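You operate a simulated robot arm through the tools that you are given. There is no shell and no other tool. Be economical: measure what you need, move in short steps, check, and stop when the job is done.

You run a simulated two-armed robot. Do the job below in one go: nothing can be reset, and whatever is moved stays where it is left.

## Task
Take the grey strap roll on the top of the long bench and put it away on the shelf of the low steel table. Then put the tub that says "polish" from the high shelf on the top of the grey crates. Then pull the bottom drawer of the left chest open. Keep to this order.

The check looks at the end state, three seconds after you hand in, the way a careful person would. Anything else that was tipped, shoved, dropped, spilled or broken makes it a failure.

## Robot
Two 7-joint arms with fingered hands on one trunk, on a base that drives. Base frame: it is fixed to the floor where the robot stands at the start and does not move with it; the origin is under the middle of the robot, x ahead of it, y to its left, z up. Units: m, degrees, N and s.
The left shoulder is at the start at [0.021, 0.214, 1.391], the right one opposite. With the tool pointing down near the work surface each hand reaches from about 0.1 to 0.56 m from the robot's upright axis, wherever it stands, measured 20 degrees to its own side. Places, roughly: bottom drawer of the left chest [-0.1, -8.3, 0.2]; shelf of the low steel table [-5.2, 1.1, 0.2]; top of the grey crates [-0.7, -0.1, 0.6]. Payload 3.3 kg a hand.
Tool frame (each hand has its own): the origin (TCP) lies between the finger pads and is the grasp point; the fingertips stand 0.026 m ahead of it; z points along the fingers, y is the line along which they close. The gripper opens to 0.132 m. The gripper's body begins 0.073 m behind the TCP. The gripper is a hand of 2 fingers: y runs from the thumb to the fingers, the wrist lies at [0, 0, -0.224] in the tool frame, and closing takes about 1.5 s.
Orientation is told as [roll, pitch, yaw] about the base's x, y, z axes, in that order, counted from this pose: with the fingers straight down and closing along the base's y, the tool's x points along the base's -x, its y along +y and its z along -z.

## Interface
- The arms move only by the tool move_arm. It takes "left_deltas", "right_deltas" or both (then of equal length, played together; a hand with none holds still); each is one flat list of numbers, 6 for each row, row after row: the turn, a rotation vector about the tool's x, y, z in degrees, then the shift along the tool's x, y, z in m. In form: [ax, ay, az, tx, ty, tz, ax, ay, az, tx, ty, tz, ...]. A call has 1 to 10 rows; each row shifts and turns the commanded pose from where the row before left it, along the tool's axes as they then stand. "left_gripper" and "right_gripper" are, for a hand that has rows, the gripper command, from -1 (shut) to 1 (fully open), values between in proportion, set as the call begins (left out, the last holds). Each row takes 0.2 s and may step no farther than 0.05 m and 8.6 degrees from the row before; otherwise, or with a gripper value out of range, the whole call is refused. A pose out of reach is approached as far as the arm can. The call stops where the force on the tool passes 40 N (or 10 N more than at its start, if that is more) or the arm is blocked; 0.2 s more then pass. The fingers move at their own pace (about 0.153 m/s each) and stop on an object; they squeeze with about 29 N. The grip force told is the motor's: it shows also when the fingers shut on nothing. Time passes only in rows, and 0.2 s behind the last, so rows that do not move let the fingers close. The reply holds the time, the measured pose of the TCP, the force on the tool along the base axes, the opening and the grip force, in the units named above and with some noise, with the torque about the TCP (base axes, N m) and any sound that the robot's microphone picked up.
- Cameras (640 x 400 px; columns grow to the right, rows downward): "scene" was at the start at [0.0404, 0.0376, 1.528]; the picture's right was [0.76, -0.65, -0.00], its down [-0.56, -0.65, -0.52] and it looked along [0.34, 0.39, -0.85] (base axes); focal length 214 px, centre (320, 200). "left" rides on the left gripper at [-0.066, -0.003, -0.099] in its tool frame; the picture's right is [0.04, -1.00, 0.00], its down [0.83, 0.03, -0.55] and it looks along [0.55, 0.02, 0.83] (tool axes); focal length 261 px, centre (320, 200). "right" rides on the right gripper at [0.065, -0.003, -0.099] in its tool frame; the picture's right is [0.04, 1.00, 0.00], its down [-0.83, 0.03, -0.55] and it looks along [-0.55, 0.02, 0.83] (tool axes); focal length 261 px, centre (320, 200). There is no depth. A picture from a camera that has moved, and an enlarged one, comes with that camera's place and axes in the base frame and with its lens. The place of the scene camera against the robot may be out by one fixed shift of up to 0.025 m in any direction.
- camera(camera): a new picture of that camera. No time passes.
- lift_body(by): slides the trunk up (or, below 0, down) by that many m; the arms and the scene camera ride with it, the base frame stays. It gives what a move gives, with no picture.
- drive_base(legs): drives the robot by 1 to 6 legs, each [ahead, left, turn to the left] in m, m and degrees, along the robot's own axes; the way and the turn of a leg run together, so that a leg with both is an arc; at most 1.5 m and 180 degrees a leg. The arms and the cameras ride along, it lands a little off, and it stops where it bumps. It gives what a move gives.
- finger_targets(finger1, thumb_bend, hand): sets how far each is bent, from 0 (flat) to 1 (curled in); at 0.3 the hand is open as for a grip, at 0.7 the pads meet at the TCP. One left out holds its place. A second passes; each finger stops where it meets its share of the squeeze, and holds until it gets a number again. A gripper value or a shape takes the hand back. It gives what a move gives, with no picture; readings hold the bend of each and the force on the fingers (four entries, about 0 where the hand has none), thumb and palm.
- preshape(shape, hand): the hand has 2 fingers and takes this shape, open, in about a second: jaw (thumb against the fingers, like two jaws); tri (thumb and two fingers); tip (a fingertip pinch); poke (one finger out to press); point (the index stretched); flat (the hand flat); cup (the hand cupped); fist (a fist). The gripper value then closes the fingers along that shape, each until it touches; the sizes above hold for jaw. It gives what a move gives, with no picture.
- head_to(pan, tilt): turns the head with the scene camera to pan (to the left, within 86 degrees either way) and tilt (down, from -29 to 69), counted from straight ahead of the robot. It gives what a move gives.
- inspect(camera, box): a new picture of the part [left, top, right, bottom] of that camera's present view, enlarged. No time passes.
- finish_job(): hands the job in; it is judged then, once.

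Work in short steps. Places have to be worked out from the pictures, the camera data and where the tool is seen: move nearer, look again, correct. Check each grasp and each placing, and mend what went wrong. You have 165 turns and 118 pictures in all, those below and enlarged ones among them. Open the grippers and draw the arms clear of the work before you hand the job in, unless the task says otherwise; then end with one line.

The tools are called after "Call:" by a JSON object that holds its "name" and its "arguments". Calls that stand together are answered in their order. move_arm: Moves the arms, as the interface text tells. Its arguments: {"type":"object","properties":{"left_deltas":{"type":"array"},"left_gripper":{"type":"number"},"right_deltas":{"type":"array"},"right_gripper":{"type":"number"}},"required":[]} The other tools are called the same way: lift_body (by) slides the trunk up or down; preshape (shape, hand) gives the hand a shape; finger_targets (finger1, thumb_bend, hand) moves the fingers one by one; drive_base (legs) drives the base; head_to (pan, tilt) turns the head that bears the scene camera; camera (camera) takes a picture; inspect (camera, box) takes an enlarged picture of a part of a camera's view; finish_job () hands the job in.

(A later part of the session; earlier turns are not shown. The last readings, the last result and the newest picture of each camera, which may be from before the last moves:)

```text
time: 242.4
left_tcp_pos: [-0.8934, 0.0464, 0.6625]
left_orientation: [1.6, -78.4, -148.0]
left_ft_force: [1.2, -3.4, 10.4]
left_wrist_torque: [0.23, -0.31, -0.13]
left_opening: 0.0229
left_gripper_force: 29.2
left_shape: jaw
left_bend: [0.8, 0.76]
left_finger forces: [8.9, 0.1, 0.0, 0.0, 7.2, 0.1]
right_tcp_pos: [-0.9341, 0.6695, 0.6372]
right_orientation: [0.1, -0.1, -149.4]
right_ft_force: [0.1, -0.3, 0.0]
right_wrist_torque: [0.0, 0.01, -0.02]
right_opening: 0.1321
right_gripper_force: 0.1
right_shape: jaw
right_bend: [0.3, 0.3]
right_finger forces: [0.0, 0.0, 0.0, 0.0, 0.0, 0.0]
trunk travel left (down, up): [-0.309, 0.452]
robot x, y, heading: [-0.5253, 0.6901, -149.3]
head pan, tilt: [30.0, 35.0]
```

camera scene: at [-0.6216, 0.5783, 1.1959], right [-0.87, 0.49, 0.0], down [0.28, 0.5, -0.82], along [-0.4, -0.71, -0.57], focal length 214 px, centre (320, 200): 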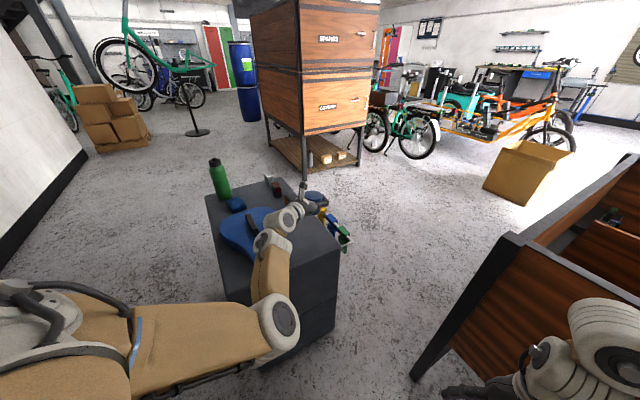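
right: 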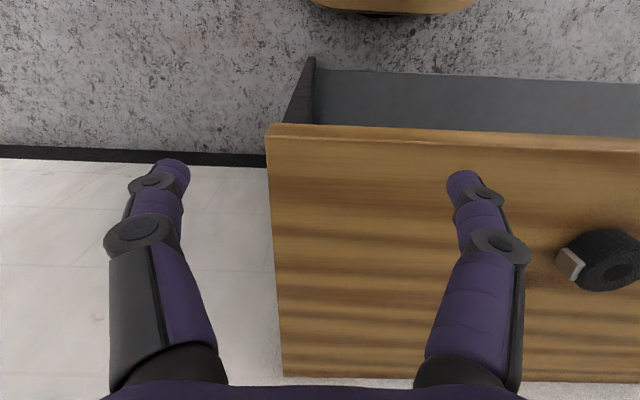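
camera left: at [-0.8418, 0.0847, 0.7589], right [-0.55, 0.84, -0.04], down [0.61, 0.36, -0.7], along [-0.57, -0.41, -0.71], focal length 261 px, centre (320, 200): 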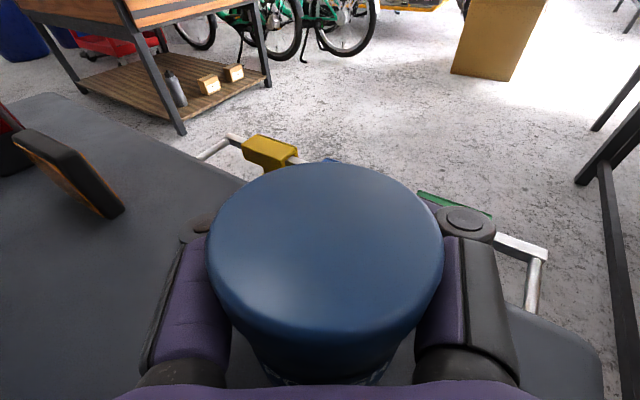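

The tub is in contact (about 10 N). Check, then release.

Call:
{"name": "inspect", "arguments": {"camera": "scene", "box": [200, 140, 380, 270]}}

Call:
{"name": "move_arm", "arguments": {"left_deltas": [0, 0, 0, 0, 0, 0, 0, 0, 0, 0, 0, 0, 0, 0, 0, 0, 0, 0, 0, 0, 0, 0, 0, 0], "left_gripper": 0.1}}

Call:
{"name": "camera", "arguments": {"camera": "left"}}

```text
3.08 times, centred on (290, 205) of scene
camera zoom: at [-0.6208, 0.5792, 1.1961], right [-0.87, 0.49, 0.0], down [0.28, 0.5, -0.82], along [-0.4, -0.71, -0.57], focal length 660 px, centre (412, 185)
```

zoom: 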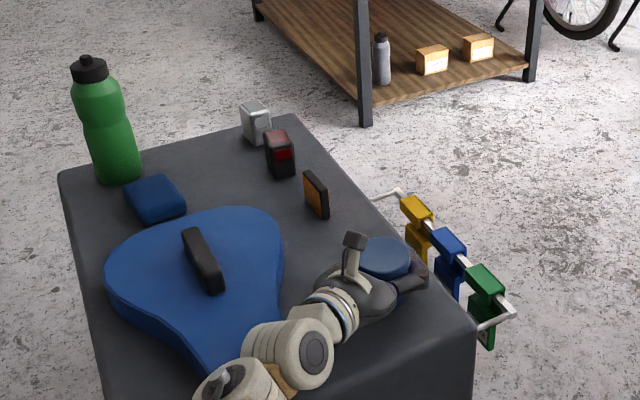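

```text
time: 243.4
left_tcp_pos: [-0.893, 0.0463, 0.6618]
left_orientation: [1.3, -78.1, -147.7]
left_ft_force: [-0.5, 0.3, 0.1]
left_wrist_torque: [0.0, 0.01, 0.0]
left_opening: 0.0722
left_gripper_force: 0.1
left_shape: jaw
left_bend: [0.72, 0.7]
left_finger forces: [0.0, 0.0, 0.0, 0.0, 0.1, 0.0]
right_tcp_pos: [-0.9339, 0.67, 0.6369]
right_orientation: [0.1, 0.0, -149.3]
right_ft_force: [0.7, -0.1, 0.5]
right_wrist_torque: [0.01, -0.02, 0.01]
right_opening: 0.132
right_gripper_force: 0.1
right_shape: jaw
right_bend: [0.3, 0.3]
right_finger forces: [0.1, 0.0, 0.0, 0.1, 0.0, 0.0]
trunk travel left (down, up): [-0.309, 0.452]
robot x, y, heading: [-0.5262, 0.6905, -149.6]
head pan, tilt: [30.0, 35.0]
```

```text
29 pictures are left
camera left: at [-0.8257, 0.0959, 0.7453], right [-0.55, 0.84, -0.04], down [0.61, 0.36, -0.7], along [-0.57, -0.41, -0.71], focal length 261 px, centre (320, 200)
```

left: 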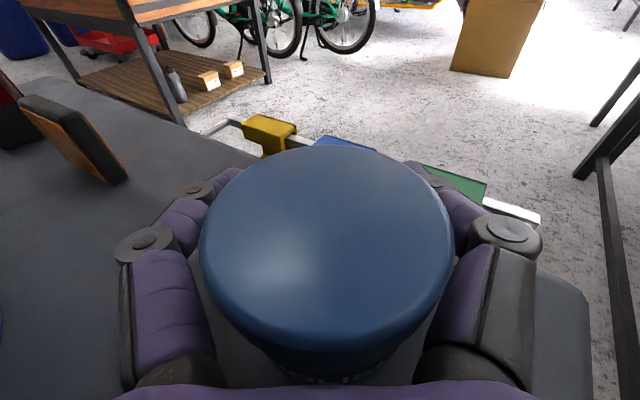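

The tub stands free. Open wider and back straight off with the base.

Call:
{"name": "move_arm", "arguments": {"left_deltas": [0, 0, 0, 0, 0, 0, 0, 0, 0, 0, 0, 0, 0, 0, 0, 0, 0, 0], "left_gripper": 0.5}}

Call:
{"name": "drive_base", "arguments": {"legs": [[-0.12, 0, 0]]}}

Call:
{"name": "camera", "arguments": {"camera": "left"}}

```text
time: 244.2
left_tcp_pos: [-0.8931, 0.0471, 0.6598]
left_orientation: [1.3, -78.1, -147.7]
left_ft_force: [-0.1, -0.4, 0.3]
left_wrist_torque: [-0.02, 0.0, 0.01]
left_opening: 0.0987
left_gripper_force: 0.1
left_shape: jaw
left_bend: [0.64, 0.5]
left_finger forces: [0.0, 0.1, 0.0, 0.1, 0.0, 0.0]
right_tcp_pos: [-0.9336, 0.6701, 0.6372]
right_orientation: [0.1, 0.1, -149.5]
right_ft_force: [-0.6, -0.4, -0.5]
right_wrist_torque: [0.01, 0.01, 0.02]
right_opening: 0.1318
right_gripper_force: 0.0
right_shape: jaw
right_bend: [0.3, 0.3]
right_finger forces: [0.0, 0.0, 0.0, 0.0, 0.1, 0.1]
trunk travel left (down, up): [-0.309, 0.452]
robot x, y, heading: [-0.5254, 0.6921, -149.6]
head pan, tilt: [30.0, 35.0]
```

```text
time: 245.4
left_tcp_pos: [-0.8069, 0.0958, 0.659]
left_orientation: [1.4, -78.1, -147.9]
left_ft_force: [-0.3, 0.4, 0.7]
left_wrist_torque: [0.01, -0.1, 0.03]
left_opening: 0.0987
left_gripper_force: 0.1
left_shape: jaw
left_bend: [0.64, 0.5]
left_finger forces: [0.1, 0.0, 0.1, 0.0, 0.0, 0.4]
right_tcp_pos: [-0.8494, 0.7204, 0.6362]
right_orientation: [0.1, 0.1, -149.4]
right_ft_force: [0.1, 0.9, -1.1]
right_wrist_torque: [0.0, 0.0, 0.01]
right_opening: 0.1318
right_gripper_force: 0.1
right_shape: jaw
right_bend: [0.3, 0.3]
right_finger forces: [0.0, 0.1, 0.0, 0.0, 0.0, 0.0]
trunk travel left (down, up): [-0.309, 0.452]
robot x, y, heading: [-0.4452, 0.7389, -149.5]
head pan, tilt: [30.0, 35.0]
stopped in leg 1: the robot was blocked; the commanded pose is now the measured one
```

```text
28 pictures are left
camera left: at [-0.7401, 0.1462, 0.745], right [-0.54, 0.84, -0.04], down [0.61, 0.36, -0.7], along [-0.57, -0.41, -0.71], focal length 261 px, centre (320, 200)
```

left: 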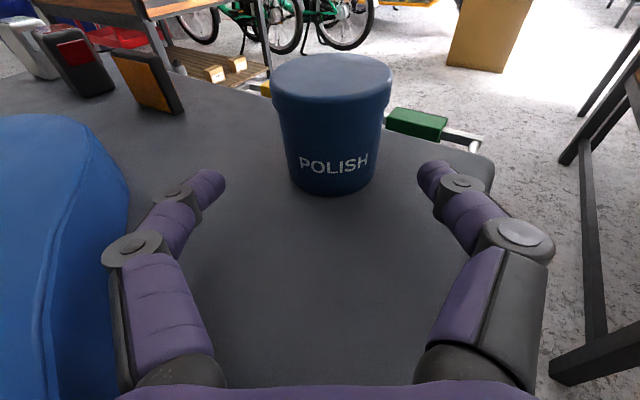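

The tub stands upright on the crate top. The hand apparently touched the case neck while backing; I raise straight up first.

Call:
{"name": "lift_body", "arguments": {"by": 0.2}}

Call:
{"name": "drive_base", "arguments": {"legs": [[-0.2, 0, 0]]}}

Call:
{"name": "head_to", "arguments": {"pan": 25, "tilt": 35}}

Call:
{"name": "camera", "arguments": {"camera": "scene"}}

```text
time: 247.5
left_tcp_pos: [-0.8082, 0.0972, 0.8597]
left_orientation: [1.3, -78.1, -147.8]
left_ft_force: [-0.2, -0.2, 0.4]
left_wrist_torque: [-0.01, 0.02, -0.05]
left_opening: 0.0987
left_gripper_force: 0.0
left_shape: jaw
left_bend: [0.64, 0.5]
left_finger forces: [0.0, 0.0, 0.0, 0.0, 0.0, 0.0]
right_tcp_pos: [-0.8481, 0.7221, 0.8372]
right_orientation: [0.0, 0.0, -149.5]
right_ft_force: [-0.4, 0.1, 0.0]
right_wrist_torque: [-0.03, -0.03, 0.0]
right_opening: 0.132
right_gripper_force: 0.1
right_shape: jaw
right_bend: [0.3, 0.3]
right_finger forces: [0.0, 0.1, 0.1, 0.0, 0.1, 0.0]
trunk travel left (down, up): [-0.509, 0.252]
robot x, y, heading: [-0.4392, 0.7431, -149.6]
head pan, tilt: [30.0, 35.0]
```

```text
time: 249.2
left_tcp_pos: [-0.6296, 0.2011, 0.861]
left_orientation: [1.3, -78.1, -147.7]
left_ft_force: [-0.4, -0.8, 0.4]
left_wrist_torque: [-0.01, -0.04, 0.02]
left_opening: 0.0986
left_gripper_force: 0.1
left_shape: jaw
left_bend: [0.64, 0.5]
left_finger forces: [0.1, 0.0, 0.0, 0.0, 0.0, 0.1]
right_tcp_pos: [-0.6704, 0.8246, 0.8375]
right_orientation: [0.0, -0.1, -149.4]
right_ft_force: [-0.2, 0.9, -0.7]
right_wrist_torque: [-0.02, 0.03, 0.01]
right_opening: 0.1322
right_gripper_force: 0.0
right_shape: jaw
right_bend: [0.3, 0.3]
right_finger forces: [0.1, 0.0, 0.0, 0.0, 0.1, 0.0]
trunk travel left (down, up): [-0.509, 0.252]
robot x, y, heading: [-0.266, 0.8452, -149.5]
head pan, tilt: [30.0, 35.0]
```

```text
time: 249.8
left_tcp_pos: [-0.6308, 0.2003, 0.8617]
left_orientation: [1.3, -78.3, -147.7]
left_ft_force: [-0.1, 0.5, 0.4]
left_wrist_torque: [-0.03, -0.01, 0.0]
left_opening: 0.0986
left_gripper_force: 0.1
left_shape: jaw
left_bend: [0.64, 0.5]
left_finger forces: [0.0, 0.1, 0.1, 0.0, 0.0, 0.0]
right_tcp_pos: [-0.6715, 0.8235, 0.8375]
right_orientation: [0.1, 0.0, -149.5]
right_ft_force: [0.0, 0.1, 0.3]
right_wrist_torque: [0.01, 0.05, 0.01]
right_opening: 0.132
right_gripper_force: 0.0
right_shape: jaw
right_bend: [0.3, 0.3]
right_finger forces: [0.0, 0.0, 0.1, 0.0, 0.0, 0.0]
trunk travel left (down, up): [-0.509, 0.252]
robot x, y, heading: [-0.2641, 0.8469, -149.6]
head pan, tilt: [25.0, 35.0]
```

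```text
27 pictures are left
camera scene: at [-0.3427, 0.7499, 1.3974], right [-0.82, 0.57, 0.0], down [0.33, 0.47, -0.82], along [-0.46, -0.67, -0.57], focal length 214 px, centre (320, 200)
```

scene: 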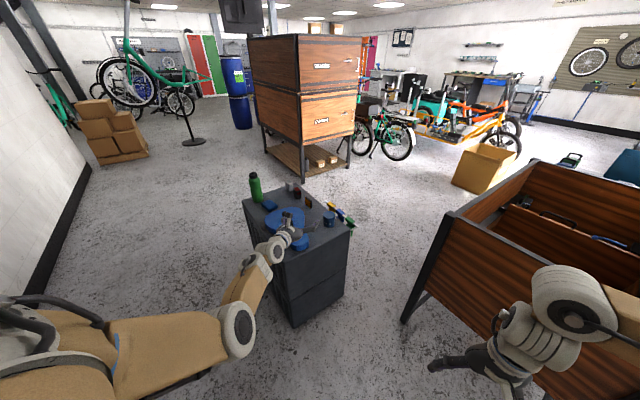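

Call:
{"name": "inspect", "arguments": {"camera": "scene", "box": [230, 165, 370, 260]}}

```text
4.21 times, centred on (300, 212) of scene
camera zoom: at [-0.3427, 0.7499, 1.3974], right [-0.82, 0.57, 0.0], down [0.33, 0.47, -0.82], along [-0.46, -0.67, -0.57], focal length 903 px, centre (404, 147)
```

zoom: 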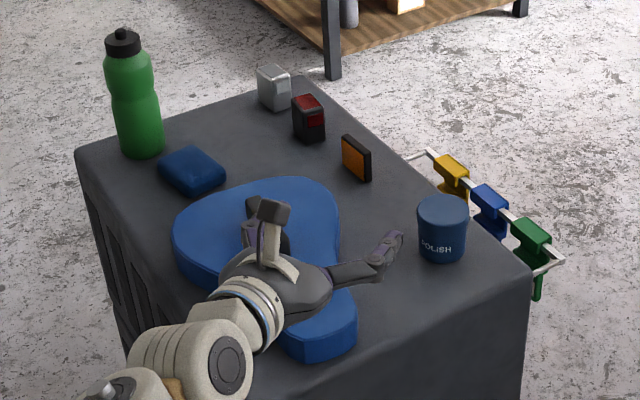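

All objects still stand. Now the chest at y≈-8.3: I raise the trunk, turn to face -y and drive between bench and crates, then look for a route.

Call:
{"name": "lift_body", "arguments": {"by": 0.24}}

Call:
{"name": "drive_base", "arguments": {"legs": [[0, 0, 59.6], [0, 0.13, 0], [1.5, 0, 0], [0.6, 0, 0]]}}

Call:
{"name": "head_to", "arguments": {"pan": 0, "tilt": 20}}

Call:
{"name": "camera", "arguments": {"camera": "scene"}}

```text
time: 252.3
left_tcp_pos: [-0.6307, 0.2015, 1.1004]
left_orientation: [1.4, -78.1, -147.7]
left_ft_force: [-0.1, 0.3, -0.1]
left_wrist_torque: [-0.01, -0.04, -0.04]
left_opening: 0.0988
left_gripper_force: 0.0
left_shape: jaw
left_bend: [0.64, 0.5]
left_finger forces: [0.0, 0.0, 0.1, 0.0, 0.0, 0.0]
right_tcp_pos: [-0.6712, 0.8242, 1.0769]
right_orientation: [0.1, 0.1, -149.3]
right_ft_force: [-0.5, 0.6, 0.7]
right_wrist_torque: [0.03, 0.07, -0.04]
right_opening: 0.1319
right_gripper_force: 0.1
right_shape: jaw
right_bend: [0.3, 0.3]
right_finger forces: [0.0, 0.1, 0.0, 0.0, 0.1, 0.1]
trunk travel left (down, up): [-0.749, 0.012]
robot x, y, heading: [-0.263, 0.8432, -149.7]
head pan, tilt: [25.0, 35.0]
```

```text
time: 266.2
left_tcp_pos: [0.1842, -1.9021, 1.1007]
left_orientation: [1.4, -78.1, -90.0]
left_ft_force: [-0.9, -0.3, -0.7]
left_wrist_torque: [0.0, -0.02, -0.03]
left_opening: 0.0986
left_gripper_force: 0.1
left_shape: jaw
left_bend: [0.64, 0.5]
left_finger forces: [0.0, 0.0, 0.1, 0.0, 0.0, 0.0]
right_tcp_pos: [-0.3653, -1.6034, 1.0764]
right_orientation: [0.1, -0.1, -91.6]
right_ft_force: [0.3, -0.3, 0.2]
right_wrist_torque: [0.01, -0.04, 0.02]
right_opening: 0.1323
right_gripper_force: 0.1
right_shape: jaw
right_bend: [0.3, 0.3]
right_finger forces: [0.0, 0.0, 0.0, 0.1, 0.0, 0.1]
trunk travel left (down, up): [-0.749, 0.012]
robot x, y, heading: [-0.1649, -1.2467, -91.9]
head pan, tilt: [25.0, 35.0]
```

```text
time: 267.1
left_tcp_pos: [0.1834, -1.901, 1.1014]
left_orientation: [1.4, -78.2, -90.0]
left_ft_force: [-0.7, 0.3, 0.0]
left_wrist_torque: [0.04, 0.03, -0.01]
left_opening: 0.0992
left_gripper_force: 0.0
left_shape: jaw
left_bend: [0.64, 0.5]
left_finger forces: [0.0, 0.0, 0.0, 0.1, 0.1, 0.0]
right_tcp_pos: [-0.3665, -1.603, 1.0767]
right_orientation: [0.0, 0.0, -91.7]
right_ft_force: [0.5, 0.4, -0.4]
right_wrist_torque: [0.0, 0.0, -0.03]
right_opening: 0.1319
right_gripper_force: 0.1
right_shape: jaw
right_bend: [0.3, 0.3]
right_finger forces: [0.2, 0.1, 0.0, 0.0, 0.0, 0.0]
trunk travel left (down, up): [-0.749, 0.012]
robot x, y, heading: [-0.1664, -1.2491, -91.9]
head pan, tilt: [0.0, 20.0]
```

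```text
25 pictures are left
camera scene: at [-0.1837, -1.3646, 1.6614], right [-1.0, 0.03, 0.0], down [0.01, 0.34, -0.94], along [-0.03, -0.94, -0.34], focal length 214 px, centre (320, 200)
```

scene: 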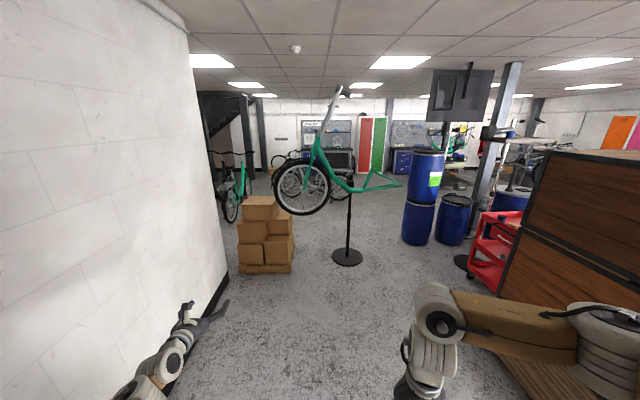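

Call:
{"name": "inspect", "arguments": {"camera": "scene", "box": [220, 110, 480, 275]}}

```text
2.42 times, centred on (350, 192) of scene
camera zoom: at [-0.1837, -1.3646, 1.6614], right [-1.0, 0.03, 0.0], down [0.01, 0.34, -0.94], along [-0.03, -0.94, -0.34], focal length 520 px, centre (247, 218)
```

zoom: 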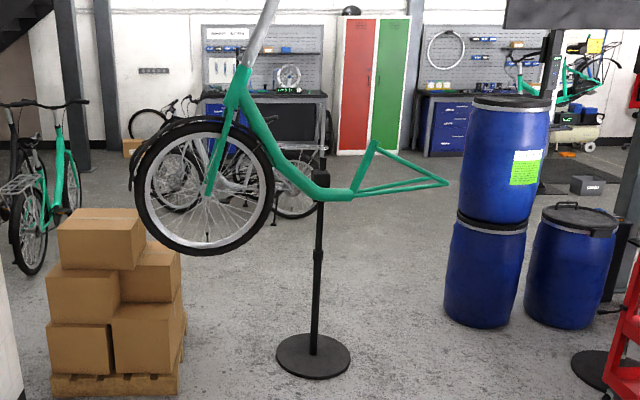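

The bike stand, boxes and barrels leave no gap wide enough here. I look to the right for another way.

Call:
{"name": "head_to", "arguments": {"pan": -45, "tilt": 15}}

Call:
{"name": "camera", "arguments": {"camera": "scene"}}

```text
time: 268.2
left_tcp_pos: [0.1827, -1.9006, 1.1006]
left_orientation: [1.4, -78.1, -90.0]
left_ft_force: [0.2, 0.3, 0.7]
left_wrist_torque: [-0.04, -0.01, 0.01]
left_opening: 0.0986
left_gripper_force: 0.1
left_shape: jaw
left_bend: [0.64, 0.5]
left_finger forces: [0.0, 0.0, 0.0, 0.0, 0.0, 0.0]
right_tcp_pos: [-0.3656, -1.6023, 1.0763]
right_orientation: [0.1, 0.0, -91.6]
right_ft_force: [-0.3, 0.8, -0.1]
right_wrist_torque: [0.01, -0.01, 0.02]
right_opening: 0.1317
right_gripper_force: 0.0
right_shape: jaw
right_bend: [0.3, 0.3]
right_finger forces: [0.0, 0.0, 0.0, 0.1, 0.0, 0.1]
trunk travel left (down, up): [-0.749, 0.012]
robot x, y, heading: [-0.1666, -1.2518, -91.7]
head pan, tilt: [-45.0, 15.0]
```

```text
23 pictures are left
camera scene: at [-0.249, -1.3356, 1.6696], right [-0.69, 0.73, 0.0], down [0.19, 0.18, -0.97], along [-0.7, -0.66, -0.26], focal length 214 px, centre (320, 200)
```

scene: 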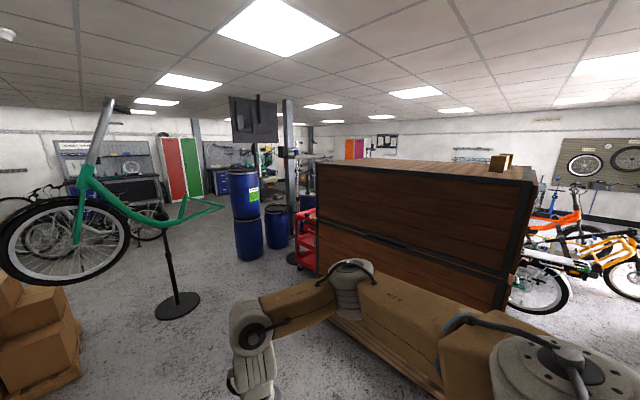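

Only 0.6 m gaps with a bike overhead there, so I take the long way round: back to the lane at y≈1.75, west to x≈-6.2, then down the lane I saw there.

Call:
{"name": "drive_base", "arguments": {"legs": [[-1.5, 0, 0], [-0.62, 0, 0], [0, 0, -88.3], [0, -0.9, 0], [1.5, 0, 0], [1.5, 0, 0]]}}

Call:
{"name": "head_to", "arguments": {"pan": 15, "tilt": 25}}

Call:
{"name": "camera", "arguments": {"camera": "scene"}}

```text
time: 300.9
left_tcp_pos: [-3.7572, 1.3459, 1.1013]
left_orientation: [1.3, -78.0, -176.3]
left_ft_force: [0.0, 0.0, 0.2]
left_wrist_torque: [0.0, 0.0, -0.03]
left_opening: 0.0987
left_gripper_force: 0.0
left_shape: jaw
left_bend: [0.64, 0.5]
left_finger forces: [0.1, 0.0, 0.1, 0.1, 0.0, 0.0]
right_tcp_pos: [-3.4957, 1.9106, 1.0769]
right_orientation: [0.1, -0.1, -178.0]
right_ft_force: [-0.7, 0.3, -0.6]
right_wrist_torque: [-0.01, 0.02, 0.01]
right_opening: 0.1318
right_gripper_force: 0.0
right_shape: jaw
right_bend: [0.3, 0.3]
right_finger forces: [0.0, 0.0, 0.0, 0.0, 0.1, 0.1]
trunk travel left (down, up): [-0.749, 0.012]
robot x, y, heading: [-3.1286, 1.7375, -178.2]
head pan, tilt: [-45.0, 15.0]
```

```text
time: 302.2
left_tcp_pos: [-3.7577, 1.3452, 1.1006]
left_orientation: [1.3, -78.3, -176.3]
left_ft_force: [0.5, 0.1, 0.5]
left_wrist_torque: [0.01, -0.04, 0.02]
left_opening: 0.0988
left_gripper_force: 0.1
left_shape: jaw
left_bend: [0.64, 0.5]
left_finger forces: [0.1, 0.0, 0.0, 0.0, 0.1, 0.1]
right_tcp_pos: [-3.495, 1.9129, 1.077]
right_orientation: [0.0, 0.2, -178.0]
right_ft_force: [0.0, 0.6, -0.4]
right_wrist_torque: [-0.02, 0.0, -0.01]
right_opening: 0.1322
right_gripper_force: 0.1
right_shape: jaw
right_bend: [0.3, 0.3]
right_finger forces: [0.0, 0.1, 0.0, 0.0, 0.0, 0.0]
trunk travel left (down, up): [-0.749, 0.012]
robot x, y, heading: [-3.1255, 1.7348, -177.9]
head pan, tilt: [15.0, 25.0]
```

```text
22 pictures are left
camera scene: at [-3.2418, 1.6939, 1.6534], right [-0.29, 0.96, 0.0], down [0.4, 0.12, -0.91], along [-0.87, -0.26, -0.42], focal length 214 px, centre (320, 200)
```

scene: 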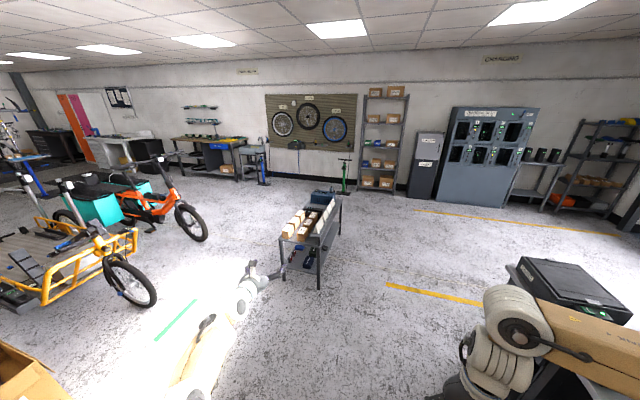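

Call:
{"name": "drive_base", "arguments": {"legs": [[1.5, -0.1, -2], [1.5, 0, 0], [0.1, 0, 90], [1.5, 0, 0], [1.0, 0, 0]]}}

Call:
{"name": "head_to", "arguments": {"pan": 15, "tilt": 20}}

Call:
{"name": "camera", "arguments": {"camera": "scene"}}

```text
refused: leg 1 is longer than a leg can be; nothing moved
```

```text
time: 302.8
left_tcp_pos: [-3.758, 1.3453, 1.1013]
left_orientation: [1.3, -78.2, -176.2]
left_ft_force: [-0.5, -0.5, 0.8]
left_wrist_torque: [-0.02, 0.0, 0.02]
left_opening: 0.099
left_gripper_force: 0.0
left_shape: jaw
left_bend: [0.64, 0.5]
left_finger forces: [0.0, 0.1, 0.1, 0.0, 0.0, 0.1]
right_tcp_pos: [-3.4963, 1.912, 1.078]
right_orientation: [0.2, 0.1, -178.0]
right_ft_force: [-0.5, 0.1, 0.1]
right_wrist_torque: [0.03, 0.0, -0.01]
right_opening: 0.1317
right_gripper_force: 0.1
right_shape: jaw
right_bend: [0.3, 0.3]
right_finger forces: [0.1, 0.1, 0.0, 0.1, 0.0, 0.1]
trunk travel left (down, up): [-0.749, 0.012]
robot x, y, heading: [-3.1268, 1.7343, -178.1]
head pan, tilt: [15.0, 20.0]
```

```text
21 pictures are left
camera scene: at [-3.2427, 1.6935, 1.6614], right [-0.29, 0.96, 0.0], down [0.33, 0.1, -0.94], along [-0.9, -0.27, -0.34], focal length 214 px, centre (320, 200)
```

scene: 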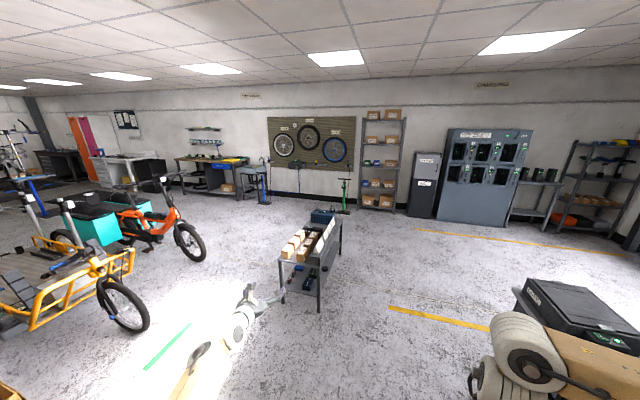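

A leg may be at most 1.5 m including the sideways part; I resend with shorter legs.

Call:
{"name": "drive_base", "arguments": {"legs": [[1.45, -0.1, -2], [1.5, 0, 0], [0.1, 0, 90], [1.5, 0, 0], [1.0, 0, 0]]}}

Call:
{"name": "camera", "arguments": {"camera": "scene"}}

```text
time: 332.7
left_tcp_pos: [-5.7704, -1.4092, 1.1005]
left_orientation: [1.3, -78.1, -88.1]
left_ft_force: [0.2, -0.3, -0.4]
left_wrist_torque: [-0.02, -0.04, 0.0]
left_opening: 0.0987
left_gripper_force: 0.0
left_shape: jaw
left_bend: [0.64, 0.5]
left_finger forces: [0.0, 0.0, 0.1, 0.1, 0.0, 0.0]
right_tcp_pos: [-6.3278, -1.1279, 1.0766]
right_orientation: [0.1, 0.0, -89.8]
right_ft_force: [-0.5, 0.3, 0.4]
right_wrist_torque: [-0.01, 0.0, 0.0]
right_opening: 0.1321
right_gripper_force: 0.2
right_shape: jaw
right_bend: [0.3, 0.3]
right_finger forces: [0.0, 0.1, 0.0, 0.0, 0.1, 0.0]
trunk travel left (down, up): [-0.749, 0.012]
robot x, y, heading: [-6.1413, -0.7684, -90.1]
head pan, tilt: [15.0, 20.0]
```

```text
20 pictures are left
camera scene: at [-6.1309, -0.8808, 1.6614], right [-0.97, -0.26, 0.0], down [-0.09, 0.33, -0.94], along [0.24, -0.91, -0.34], focal length 214 px, centre (320, 200)
```

scene: 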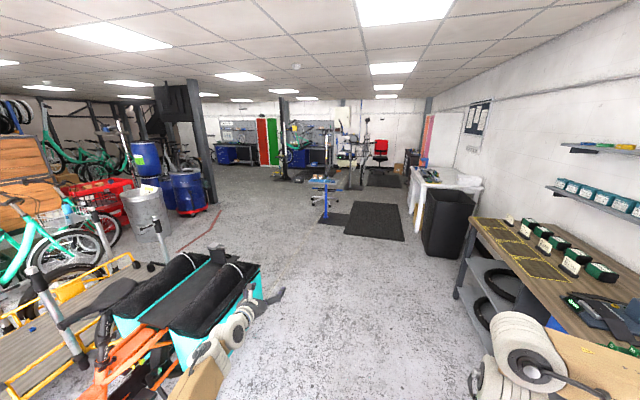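

A clear floor leads to the blue left chest at far left under the pegboard. I drive straight on past the cargo bike, then diagonally between the columns.

Call:
{"name": "drive_base", "arguments": {"legs": [[1.5, 0, 0], [0.5, 0, 0], [0, 0, 49.6], [1.5, 0, 0], [1.32, 0, 0]]}}

Call:
{"name": "head_to", "arguments": {"pan": 0, "tilt": 20}}

Call:
{"name": "camera", "arguments": {"camera": "scene"}}

```text
time: 358.0
left_tcp_pos: [-3.2711, -4.6953, 1.1005]
left_orientation: [1.3, -78.0, -38.1]
left_ft_force: [0.0, -0.1, 0.1]
left_wrist_torque: [-0.01, 0.02, -0.01]
left_opening: 0.0987
left_gripper_force: 0.1
left_shape: jaw
left_bend: [0.64, 0.5]
left_finger forces: [0.1, 0.0, 0.0, 0.0, 0.0, 0.0]
right_tcp_pos: [-3.8456, -4.9436, 1.0773]
right_orientation: [0.2, 0.1, -39.9]
right_ft_force: [1.0, -0.3, -0.3]
right_wrist_torque: [-0.01, -0.02, 0.0]
right_opening: 0.1318
right_gripper_force: 0.0
right_shape: jaw
right_bend: [0.3, 0.3]
right_finger forces: [0.0, 0.1, 0.1, 0.0, 0.0, 0.1]
trunk travel left (down, up): [-0.749, 0.012]
robot x, y, heading: [-3.9993, -4.568, -40.2]
head pan, tilt: [15.0, 20.0]
```

```text
time: 358.8
left_tcp_pos: [-3.2722, -4.6963, 1.101]
left_orientation: [1.4, -78.2, -38.0]
left_ft_force: [-0.7, -1.1, -0.4]
left_wrist_torque: [-0.01, -0.02, 0.0]
left_opening: 0.0985
left_gripper_force: 0.0
left_shape: jaw
left_bend: [0.64, 0.5]
left_finger forces: [0.0, 0.0, 0.0, 0.0, 0.0, 0.0]
right_tcp_pos: [-3.8454, -4.9435, 1.0769]
right_orientation: [0.1, 0.1, -39.8]
right_ft_force: [-1.4, 0.2, 0.6]
right_wrist_torque: [0.01, -0.05, -0.04]
right_opening: 0.1319
right_gripper_force: 0.1
right_shape: jaw
right_bend: [0.3, 0.3]
right_finger forces: [0.0, 0.0, 0.1, 0.0, 0.0, 0.0]
trunk travel left (down, up): [-0.749, 0.012]
robot x, y, heading: [-4.001, -4.5673, -39.9]
head pan, tilt: [0.0, 20.0]
```

```text
19 pictures are left
camera scene: at [-3.9368, -4.647, 1.6614], right [-0.64, -0.77, 0.0], down [-0.26, 0.22, -0.94], along [0.72, -0.6, -0.34], focal length 214 px, centre (320, 200)
```

scene: 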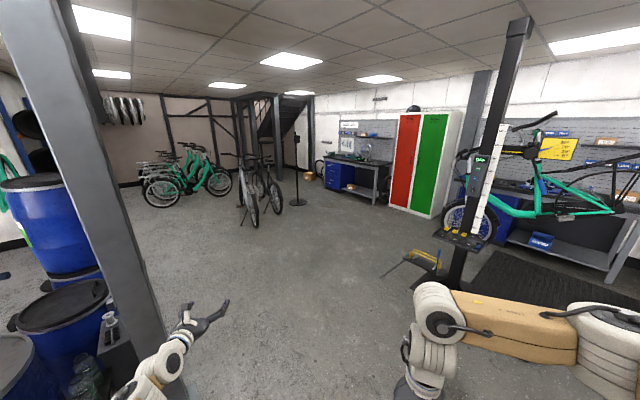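

Call:
{"name": "inspect", "arguments": {"camera": "scene", "box": [220, 100, 430, 240]}}

```text
2.86 times, centred on (325, 170) of scene
camera zoom: at [-3.9368, -4.647, 1.6614], right [-0.64, -0.77, 0.0], down [-0.26, 0.22, -0.94], along [0.72, -0.6, -0.34], focal length 613 px, centre (306, 286)
```

zoom: 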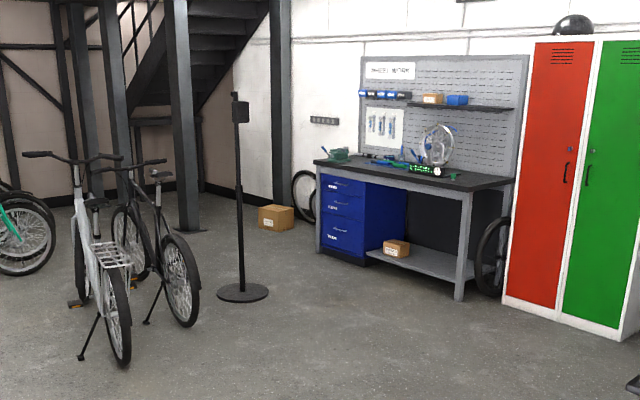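

The drawer unit's front is at y≈-8.3, x -0.3…0.2, with a sign post at about (-0.2, -7.12) before it. I will stand right of the post, turned slightly (heading about -75°), and approach from the west.

Call:
{"name": "drive_base", "arguments": {"legs": [[0, 0, -9.3], [1.5, 0, 0], [1.5, 0, 0], [0.2, 0, 0], [0, 0, -25.8], [0.45, 0.5, 0]]}}

Call:
{"name": "head_to", "arguments": {"pan": 15, "tilt": 35}}

Call:
{"name": "camera", "arguments": {"camera": "scene"}}

```text
time: 379.9
left_tcp_pos: [-0.7855, -7.8521, 1.1011]
left_orientation: [1.3, -78.1, -72.5]
left_ft_force: [0.6, 0.1, 0.2]
left_wrist_torque: [-0.02, 0.0, 0.0]
left_opening: 0.0986
left_gripper_force: 0.1
left_shape: jaw
left_bend: [0.64, 0.5]
left_finger forces: [0.1, 0.0, 0.0, 0.1, 0.0, 0.2]
right_tcp_pos: [-1.3986, -7.7313, 1.0769]
right_orientation: [0.1, 0.0, -74.2]
right_ft_force: [0.0, 0.1, -0.4]
right_wrist_torque: [0.01, 0.03, -0.02]
right_opening: 0.1319
right_gripper_force: 0.0
right_shape: jaw
right_bend: [0.3, 0.3]
right_finger forces: [0.0, 0.0, 0.1, 0.1, 0.1, 0.0]
trunk travel left (down, up): [-0.749, 0.012]
robot x, y, heading: [-1.3178, -7.3325, -74.5]
head pan, tilt: [0.0, 20.0]
```

```text
time: 380.6
left_tcp_pos: [-0.7857, -7.8525, 1.1013]
left_orientation: [1.3, -78.0, -72.6]
left_ft_force: [-0.2, 0.3, 0.2]
left_wrist_torque: [0.0, 0.02, -0.06]
left_opening: 0.0987
left_gripper_force: 0.1
left_shape: jaw
left_bend: [0.64, 0.5]
left_finger forces: [0.1, 0.0, 0.0, 0.0, 0.0, 0.0]
right_tcp_pos: [-1.3999, -7.7312, 1.0781]
right_orientation: [0.1, 0.0, -74.3]
right_ft_force: [0.4, -0.1, -0.3]
right_wrist_torque: [0.01, 0.02, 0.0]
right_opening: 0.1317
right_gripper_force: 0.1
right_shape: jaw
right_bend: [0.3, 0.3]
right_finger forces: [0.1, 0.0, 0.1, 0.0, 0.0, 0.0]
trunk travel left (down, up): [-0.749, 0.012]
robot x, y, heading: [-1.3113, -7.3358, -74.5]
head pan, tilt: [15.0, 35.0]
```

```text
17 pictures are left
camera scene: at [-1.282, -7.4325, 1.6377], right [-0.86, -0.51, 0.0], down [-0.29, 0.49, -0.82], along [0.42, -0.71, -0.57], focal length 214 px, centre (320, 200)
```

scene: 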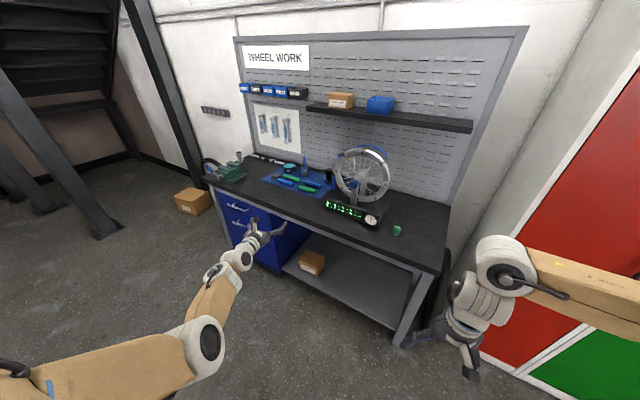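

Call:
{"name": "drive_base", "arguments": {"legs": [[0.27, 0.58, 0]]}}

Call:
{"name": "lift_body", "arguments": {"by": -0.4}}

Call:
{"name": "head_to", "arguments": {"pan": 15, "tilt": 45}}

Call:
{"name": "camera", "arguments": {"camera": "scene"}}

```text
time: 384.2
left_tcp_pos: [-0.1509, -7.9465, 1.1004]
left_orientation: [1.2, -78.1, -72.3]
left_ft_force: [0.7, 0.1, -0.5]
left_wrist_torque: [0.04, -0.02, 0.01]
left_opening: 0.0987
left_gripper_force: 0.0
left_shape: jaw
left_bend: [0.64, 0.5]
left_finger forces: [0.0, 0.0, 0.0, 0.0, 0.0, 0.0]
right_tcp_pos: [-0.7641, -7.8279, 1.077]
right_orientation: [0.1, 0.0, -73.9]
right_ft_force: [1.0, -0.5, 0.2]
right_wrist_torque: [0.0, 0.02, -0.02]
right_opening: 0.1319
right_gripper_force: 0.1
right_shape: jaw
right_bend: [0.3, 0.3]
right_finger forces: [0.0, 0.0, 0.0, 0.0, 0.0, 0.0]
trunk travel left (down, up): [-0.749, 0.012]
robot x, y, heading: [-0.6789, -7.4304, -74.3]
head pan, tilt: [15.0, 35.0]
```

```text
time: 388.1
left_tcp_pos: [-0.1504, -7.9459, 0.7004]
left_orientation: [1.3, -78.2, -72.2]
left_ft_force: [0.3, 0.4, 0.0]
left_wrist_torque: [-0.01, -0.01, -0.02]
left_opening: 0.0986
left_gripper_force: 0.1
left_shape: jaw
left_bend: [0.64, 0.5]
left_finger forces: [0.1, 0.0, 0.1, 0.1, 0.0, 0.0]
right_tcp_pos: [-0.7646, -7.8293, 0.6766]
right_orientation: [0.0, 0.0, -74.0]
right_ft_force: [-0.2, -0.2, -0.2]
right_wrist_torque: [0.03, -0.02, 0.02]
right_opening: 0.132
right_gripper_force: 0.1
right_shape: jaw
right_bend: [0.3, 0.3]
right_finger forces: [0.0, 0.0, 0.0, 0.0, 0.1, 0.1]
trunk travel left (down, up): [-0.349, 0.412]
robot x, y, heading: [-0.6755, -7.4311, -74.0]
head pan, tilt: [15.0, 35.0]
```

```text
time: 388.8
left_tcp_pos: [-0.1503, -7.9465, 0.7011]
left_orientation: [1.3, -78.0, -72.3]
left_ft_force: [0.2, -0.2, -0.1]
left_wrist_torque: [0.0, 0.01, 0.0]
left_opening: 0.0988
left_gripper_force: 0.0
left_shape: jaw
left_bend: [0.64, 0.5]
left_finger forces: [0.1, 0.0, 0.1, 0.0, 0.0, 0.1]
right_tcp_pos: [-0.7647, -7.8285, 0.6758]
right_orientation: [0.1, 0.1, -73.9]
right_ft_force: [-0.4, 0.0, 0.4]
right_wrist_torque: [0.0, 0.01, -0.01]
right_opening: 0.1318
right_gripper_force: 0.2
right_shape: jaw
right_bend: [0.3, 0.3]
right_finger forces: [0.1, 0.0, 0.1, 0.1, 0.0, 0.0]
trunk travel left (down, up): [-0.349, 0.412]
robot x, y, heading: [-0.6812, -7.423, -74.1]
head pan, tilt: [15.0, 45.0]
```

```text
16 pictures are left
camera scene: at [-0.6452, -7.5466, 1.2217], right [-0.86, -0.51, 0.0], down [-0.36, 0.61, -0.71], along [0.36, -0.61, -0.71], focal length 214 px, centre (320, 200)
```

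scene: 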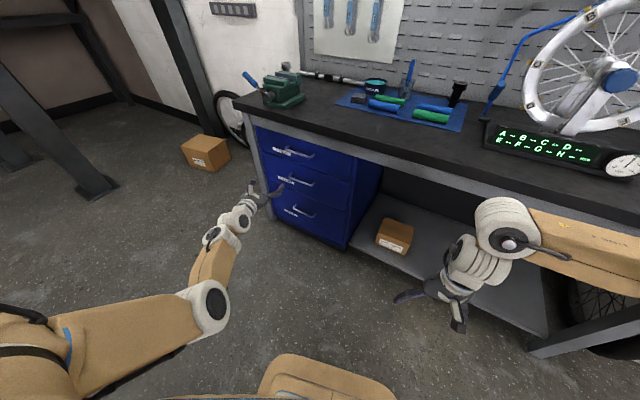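

Call:
{"name": "inspect", "arguments": {"camera": "scene", "box": [230, 120, 390, 260]}}

```text
2.86 times, centred on (310, 190) of scene
camera zoom: at [-0.6452, -7.5466, 1.2217], right [-0.86, -0.51, 0.0], down [-0.36, 0.61, -0.71], along [0.36, -0.61, -0.71], focal length 613 px, centre (349, 229)
```

zoom: 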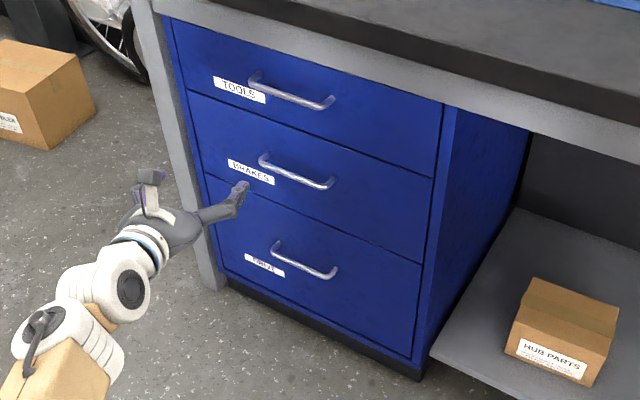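

Bottom drawer handle: a horizontal bar centred at about (-0.12, -8.25, 0.25), ~0.14 m long. I will pinch it with the fingers closing vertically: lower the trunk, straighten the yaw and roll the hand 90°.

Call:
{"name": "lift_body", "arguments": {"by": -0.3}}

Call:
{"name": "move_arm", "arguments": {"left_deltas": [8.1, 0, 1.7, 0, 0, 0, 8.1, 0, 1.7, 0, 0, 0, 0, 0, 8.5, 0, 0, 0, 0, 0, 8.5, 0, 0, 0, 0, 0, 8.5, 0, 0, 0, 0, 0, 8.5, 0, 0, 0, 0, 0, 8.5, 0, 0, 0, 0, 0, 8.5, 0, 0, 0]}}

Call:
{"name": "move_arm", "arguments": {"left_deltas": [0, 0, 8.5, 0, 0, 0, 0, 0, 8.5, 0, 0, 0, 0, 0, 8.5, 0, 0, 0, 0, 0, 8.5, 0, 0, 0, 0, 0, 5, 0, 0, 0], "left_gripper": 0.2}}

Call:
{"name": "camera", "arguments": {"camera": "left"}}

```text
time: 391.8
left_tcp_pos: [-0.1511, -7.9471, 0.4003]
left_orientation: [1.5, -78.3, -72.3]
left_ft_force: [0.5, 0.3, 0.6]
left_wrist_torque: [0.01, -0.01, 0.01]
left_opening: 0.0987
left_gripper_force: 0.0
left_shape: jaw
left_bend: [0.64, 0.5]
left_finger forces: [0.1, 0.1, 0.0, 0.0, 0.1, 0.1]
right_tcp_pos: [-0.7632, -7.8287, 0.3769]
right_orientation: [0.2, 0.0, -74.0]
right_ft_force: [-0.8, 0.8, -0.3]
right_wrist_torque: [-0.03, -0.03, 0.01]
right_opening: 0.1318
right_gripper_force: 0.0
right_shape: jaw
right_bend: [0.3, 0.3]
right_finger forces: [0.1, 0.1, 0.0, 0.0, 0.0, 0.1]
trunk travel left (down, up): [-0.049, 0.712]
robot x, y, heading: [-0.6806, -7.4301, -74.0]
head pan, tilt: [15.0, 45.0]
```

```text
time: 393.6
left_tcp_pos: [-0.1502, -7.9465, 0.3997]
left_orientation: [74.9, -37.6, -168.1]
left_ft_force: [0.6, 0.3, -0.2]
left_wrist_torque: [0.05, 0.02, 0.01]
left_opening: 0.0988
left_gripper_force: 0.1
left_shape: jaw
left_bend: [0.64, 0.5]
left_finger forces: [0.1, 0.0, 0.0, 0.0, 0.0, 0.1]
right_tcp_pos: [-0.7638, -7.8284, 0.3766]
right_orientation: [0.1, 0.0, -73.9]
right_ft_force: [0.2, -0.3, 0.6]
right_wrist_torque: [-0.01, -0.01, 0.02]
right_opening: 0.132
right_gripper_force: 0.0
right_shape: jaw
right_bend: [0.3, 0.3]
right_finger forces: [0.0, 0.0, 0.1, 0.0, 0.0, 0.0]
trunk travel left (down, up): [-0.049, 0.712]
robot x, y, heading: [-0.6815, -7.4282, -73.9]
head pan, tilt: [15.0, 45.0]
```

```text
time: 394.8
left_tcp_pos: [-0.1517, -7.9449, 0.3994]
left_orientation: [78.1, 0.4, -177.7]
left_ft_force: [-0.6, 0.3, 0.1]
left_wrist_torque: [0.0, 0.01, 0.03]
left_opening: 0.0795
left_gripper_force: 0.1
left_shape: jaw
left_bend: [0.71, 0.7]
left_finger forces: [0.0, 0.0, 0.1, 0.1, 0.1, 0.0]
right_tcp_pos: [-0.7637, -7.8295, 0.3775]
right_orientation: [0.2, 0.1, -74.0]
right_ft_force: [0.6, -0.6, -1.0]
right_wrist_torque: [-0.01, -0.01, 0.02]
right_opening: 0.1319
right_gripper_force: 0.1
right_shape: jaw
right_bend: [0.3, 0.3]
right_finger forces: [0.1, 0.0, 0.0, 0.0, 0.0, 0.1]
trunk travel left (down, up): [-0.049, 0.712]
robot x, y, heading: [-0.6822, -7.4297, -73.7]
head pan, tilt: [15.0, 45.0]
```

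```text
14 pictures are left
camera left: at [-0.2201, -7.8514, 0.4185], right [0.04, 0.21, -0.98], down [0.81, 0.57, 0.15], along [0.59, -0.8, -0.15], focal length 261 px, centre (320, 200)
```

left: 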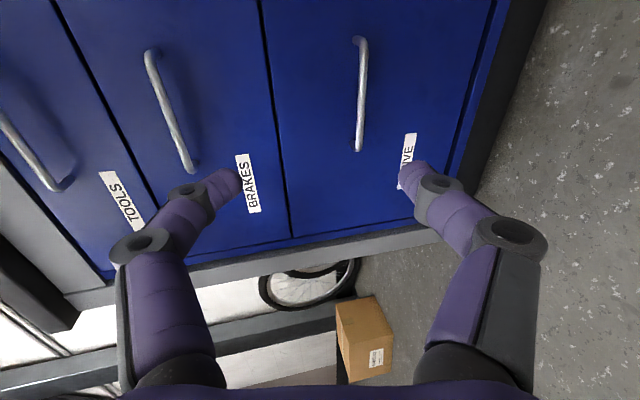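

The hand is rolled well. Triangulated handle centre ≈(-0.108, -8.26, 0.265). I lower the hand and drive nearer.

Call:
{"name": "move_arm", "arguments": {"left_deltas": [0, 0, 0, -0.0019, -0.0437, 0.0092, 0, 0, 0, -0.0019, -0.0437, 0.0092, 0, 0, 0, -0.0019, -0.0437, 0.0092]}}

Call:
{"name": "drive_base", "arguments": {"legs": [[0.18, -0.02, 0]]}}

Call:
{"name": "camera", "arguments": {"camera": "left"}}

```text
time: 395.6
left_tcp_pos: [-0.1556, -7.9461, 0.2826]
left_orientation: [78.3, 0.2, -177.6]
left_ft_force: [1.4, 0.0, 0.0]
left_wrist_torque: [-0.03, 0.01, -0.03]
left_opening: 0.0795
left_gripper_force: 0.0
left_shape: jaw
left_bend: [0.71, 0.7]
left_finger forces: [0.1, 0.1, 0.1, 0.1, 0.0, 0.0]
left hand out of reach, approached as far as the arm can: row 3
right_tcp_pos: [-0.7636, -7.8289, 0.3777]
right_orientation: [0.2, 0.0, -74.0]
right_ft_force: [0.8, 0.0, 0.5]
right_wrist_torque: [-0.01, -0.03, -0.01]
right_opening: 0.132
right_gripper_force: 0.0
right_shape: jaw
right_bend: [0.3, 0.3]
right_finger forces: [0.0, 0.1, 0.0, 0.1, 0.1, 0.0]
trunk travel left (down, up): [-0.049, 0.712]
robot x, y, heading: [-0.6811, -7.432, -74.3]
head pan, tilt: [15.0, 45.0]
```

```text
time: 397.1
left_tcp_pos: [-0.1243, -8.1246, 0.2812]
left_orientation: [78.2, 0.3, -177.4]
left_ft_force: [1.1, 0.5, -0.4]
left_wrist_torque: [0.01, 0.01, 0.0]
left_opening: 0.0795
left_gripper_force: 0.0
left_shape: jaw
left_bend: [0.71, 0.7]
left_finger forces: [0.1, 0.0, 0.0, 0.0, 0.0, 0.1]
right_tcp_pos: [-0.7327, -8.0085, 0.3773]
right_orientation: [0.0, 0.0, -73.8]
right_ft_force: [0.0, 0.5, 0.8]
right_wrist_torque: [0.02, 0.01, -0.01]
right_opening: 0.1322
right_gripper_force: 0.1
right_shape: jaw
right_bend: [0.3, 0.3]
right_finger forces: [0.1, 0.1, 0.0, 0.0, 0.1, 0.1]
trunk travel left (down, up): [-0.049, 0.712]
robot x, y, heading: [-0.6464, -7.6096, -73.7]
head pan, tilt: [15.0, 45.0]
```

```text
13 pictures are left
camera left: at [-0.1943, -8.0293, 0.2994], right [0.04, 0.21, -0.98], down [0.81, 0.57, 0.15], along [0.59, -0.79, -0.15], focal length 261 px, centre (320, 200)
```

left: 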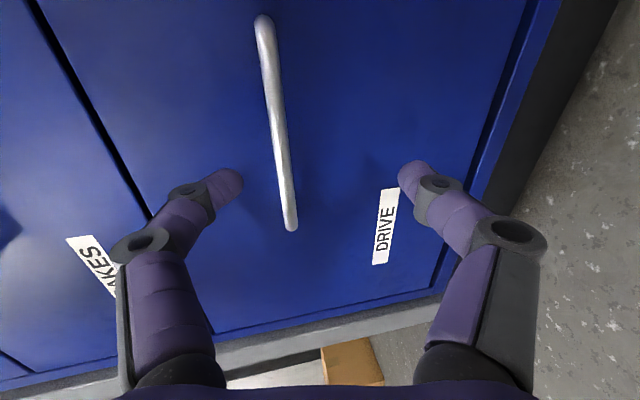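

Refined: the bar is at about (-0.13, -8.197, 0.293). I shift the hand up 2.5 cm in its own frame and advance 6 cm.

Call:
{"name": "move_arm", "arguments": {"left_deltas": [0, 0, 0, -0.004, 0.025, 0, 0, 0, 0, -0.002, 0, 0.025, 0, 0, 0, -0.002, 0, 0.025]}}

Call:
{"name": "camera", "arguments": {"camera": "left"}}

```text
time: 397.9
left_tcp_pos: [-0.1332, -8.1653, 0.3059]
left_orientation: [78.3, 0.3, -177.2]
left_ft_force: [0.3, 0.0, 0.5]
left_wrist_torque: [0.03, 0.0, 0.01]
left_opening: 0.0794
left_gripper_force: 0.0
left_shape: jaw
left_bend: [0.71, 0.7]
left_finger forces: [0.0, 0.1, 0.0, 0.1, 0.1, 0.0]
left hand out of reach, approached as far as the arm can: row 3
right_tcp_pos: [-0.7311, -8.0092, 0.3769]
right_orientation: [0.1, 0.0, -73.8]
right_ft_force: [0.1, 0.2, 0.0]
right_wrist_torque: [0.0, 0.0, -0.04]
right_opening: 0.1318
right_gripper_force: 0.0
right_shape: jaw
right_bend: [0.3, 0.3]
right_finger forces: [0.0, 0.0, 0.0, 0.0, 0.0, 0.1]
trunk travel left (down, up): [-0.049, 0.712]
robot x, y, heading: [-0.646, -7.6124, -74.1]
head pan, tilt: [15.0, 45.0]
```

```text
12 pictures are left
camera left: at [-0.2034, -8.0704, 0.3236], right [0.04, 0.21, -0.98], down [0.81, 0.57, 0.15], along [0.59, -0.79, -0.15], focal length 261 px, centre (320, 200)
```

left: 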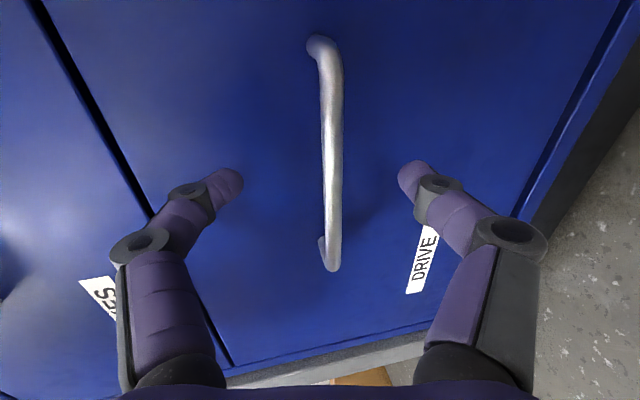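

The bar is centred between the fingers, at fingertip depth; the arm is at full reach, so I drive the base 2.5 cm forward, then close.

Call:
{"name": "drive_base", "arguments": {"legs": [[0.025, 0, 0]]}}

Call:
{"name": "move_arm", "arguments": {"left_deltas": [0, 0, 0, 0, -0.005, 0, 0, 0, 0, 0, 0, 0, 0, 0, 0, 0, 0, 0, 0, 0, 0, 0, 0, 0, 0, 0, 0, 0, 0, 0, 0, 0, 0, 0, 0, 0, 0, 0, 0, 0, 0, 0], "left_gripper": -1}}

Call:
{"name": "camera", "arguments": {"camera": "left"}}

```text
time: 398.7
left_tcp_pos: [-0.1271, -8.188, 0.3062]
left_orientation: [78.1, 0.3, -177.3]
left_ft_force: [-5.1, 15.4, 3.0]
left_wrist_torque: [-0.82, -0.12, -0.15]
left_opening: 0.0765
left_gripper_force: 0.1
left_shape: jaw
left_bend: [0.73, 0.7]
left_finger forces: [16.6, 0.0, 0.0, 0.0, 0.0, 0.0]
right_tcp_pos: [-0.7236, -8.0322, 0.3768]
right_orientation: [0.2, 0.1, -73.6]
right_ft_force: [-0.2, 0.2, 0.5]
right_wrist_torque: [-0.02, 0.0, 0.01]
right_opening: 0.1319
right_gripper_force: 0.1
right_shape: jaw
right_bend: [0.3, 0.3]
right_finger forces: [0.0, 0.0, 0.0, 0.0, 0.0, 0.1]
trunk travel left (down, up): [-0.049, 0.712]
robot x, y, heading: [-0.6417, -7.6338, -73.8]
head pan, tilt: [15.0, 45.0]
```

```text
time: 400.3
left_tcp_pos: [-0.1306, -8.1828, 0.2974]
left_orientation: [77.5, 0.1, -177.4]
left_ft_force: [-0.6, 4.7, -26.8]
left_wrist_torque: [0.31, 0.01, -0.04]
left_opening: 0.0031
left_gripper_force: 28.4
left_shape: jaw
left_bend: [0.77, 0.68]
left_finger forces: [16.2, 0.1, 0.0, 0.0, 38.2, 0.0]
left hand out of reach, approached as far as the arm can: row 1
right_tcp_pos: [-0.7245, -8.0335, 0.3765]
right_orientation: [0.0, 0.2, -73.7]
right_ft_force: [-0.4, 0.3, 0.3]
right_wrist_torque: [0.03, 0.04, 0.0]
right_opening: 0.132
right_gripper_force: 0.1
right_shape: jaw
right_bend: [0.3, 0.3]
right_finger forces: [0.0, 0.1, 0.0, 0.0, 0.1, 0.0]
trunk travel left (down, up): [-0.049, 0.712]
robot x, y, heading: [-0.6424, -7.6345, -73.9]
head pan, tilt: [15.0, 45.0]
```

```text
11 pictures are left
camera left: at [-0.1997, -8.0888, 0.3164], right [0.03, 0.22, -0.98], down [0.81, 0.57, 0.15], along [0.59, -0.79, -0.16], focal length 261 px, centre (320, 200)
```

left: 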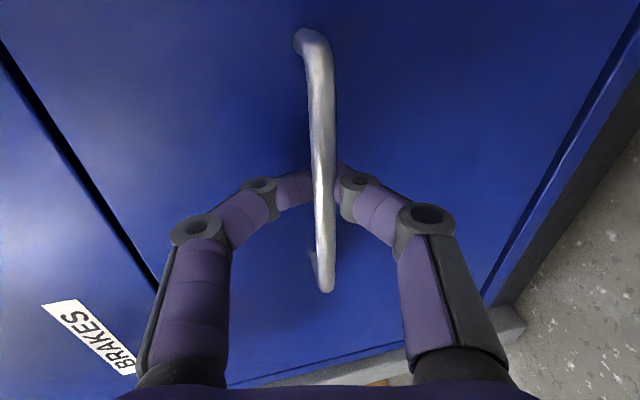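

The fingers are closed around the bar. I pull by driving the base back toward +y, first 6 cm.

Call:
{"name": "drive_base", "arguments": {"legs": [[-0.058, 0.017, 0]]}}

Call:
{"name": "camera", "arguments": {"camera": "left"}}

```text
time: 401.3
left_tcp_pos: [-0.1296, -8.1227, 0.2993]
left_orientation: [77.6, 0.2, -177.3]
left_ft_force: [-1.3, -0.7, -27.6]
left_wrist_torque: [0.33, 0.01, -0.02]
left_opening: 0.0015
left_gripper_force: 28.8
left_shape: jaw
left_bend: [0.76, 0.67]
left_finger forces: [16.1, 0.0, 0.1, 0.0, 38.5, 0.0]
right_tcp_pos: [-0.7244, -7.972, 0.3756]
right_orientation: [0.0, 0.2, -73.8]
right_ft_force: [-0.8, 0.4, 0.4]
right_wrist_torque: [-0.05, -0.01, 0.01]
right_opening: 0.1321
right_gripper_force: 0.1
right_shape: jaw
right_bend: [0.3, 0.3]
right_finger forces: [0.0, 0.0, 0.0, 0.0, 0.0, 0.0]
trunk travel left (down, up): [-0.049, 0.712]
robot x, y, heading: [-0.6451, -7.5753, -73.9]
head pan, tilt: [15.0, 45.0]
```

```text
10 pictures are left
camera left: at [-0.1995, -8.0283, 0.3171], right [0.03, 0.22, -0.98], down [0.81, 0.57, 0.15], along [0.59, -0.79, -0.16], focal length 261 px, centre (320, 200)
```

left: 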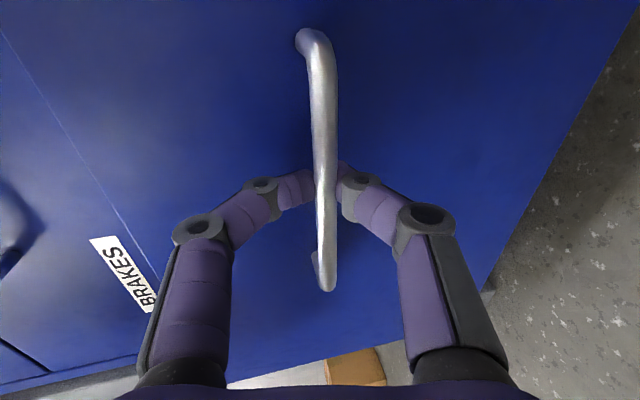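

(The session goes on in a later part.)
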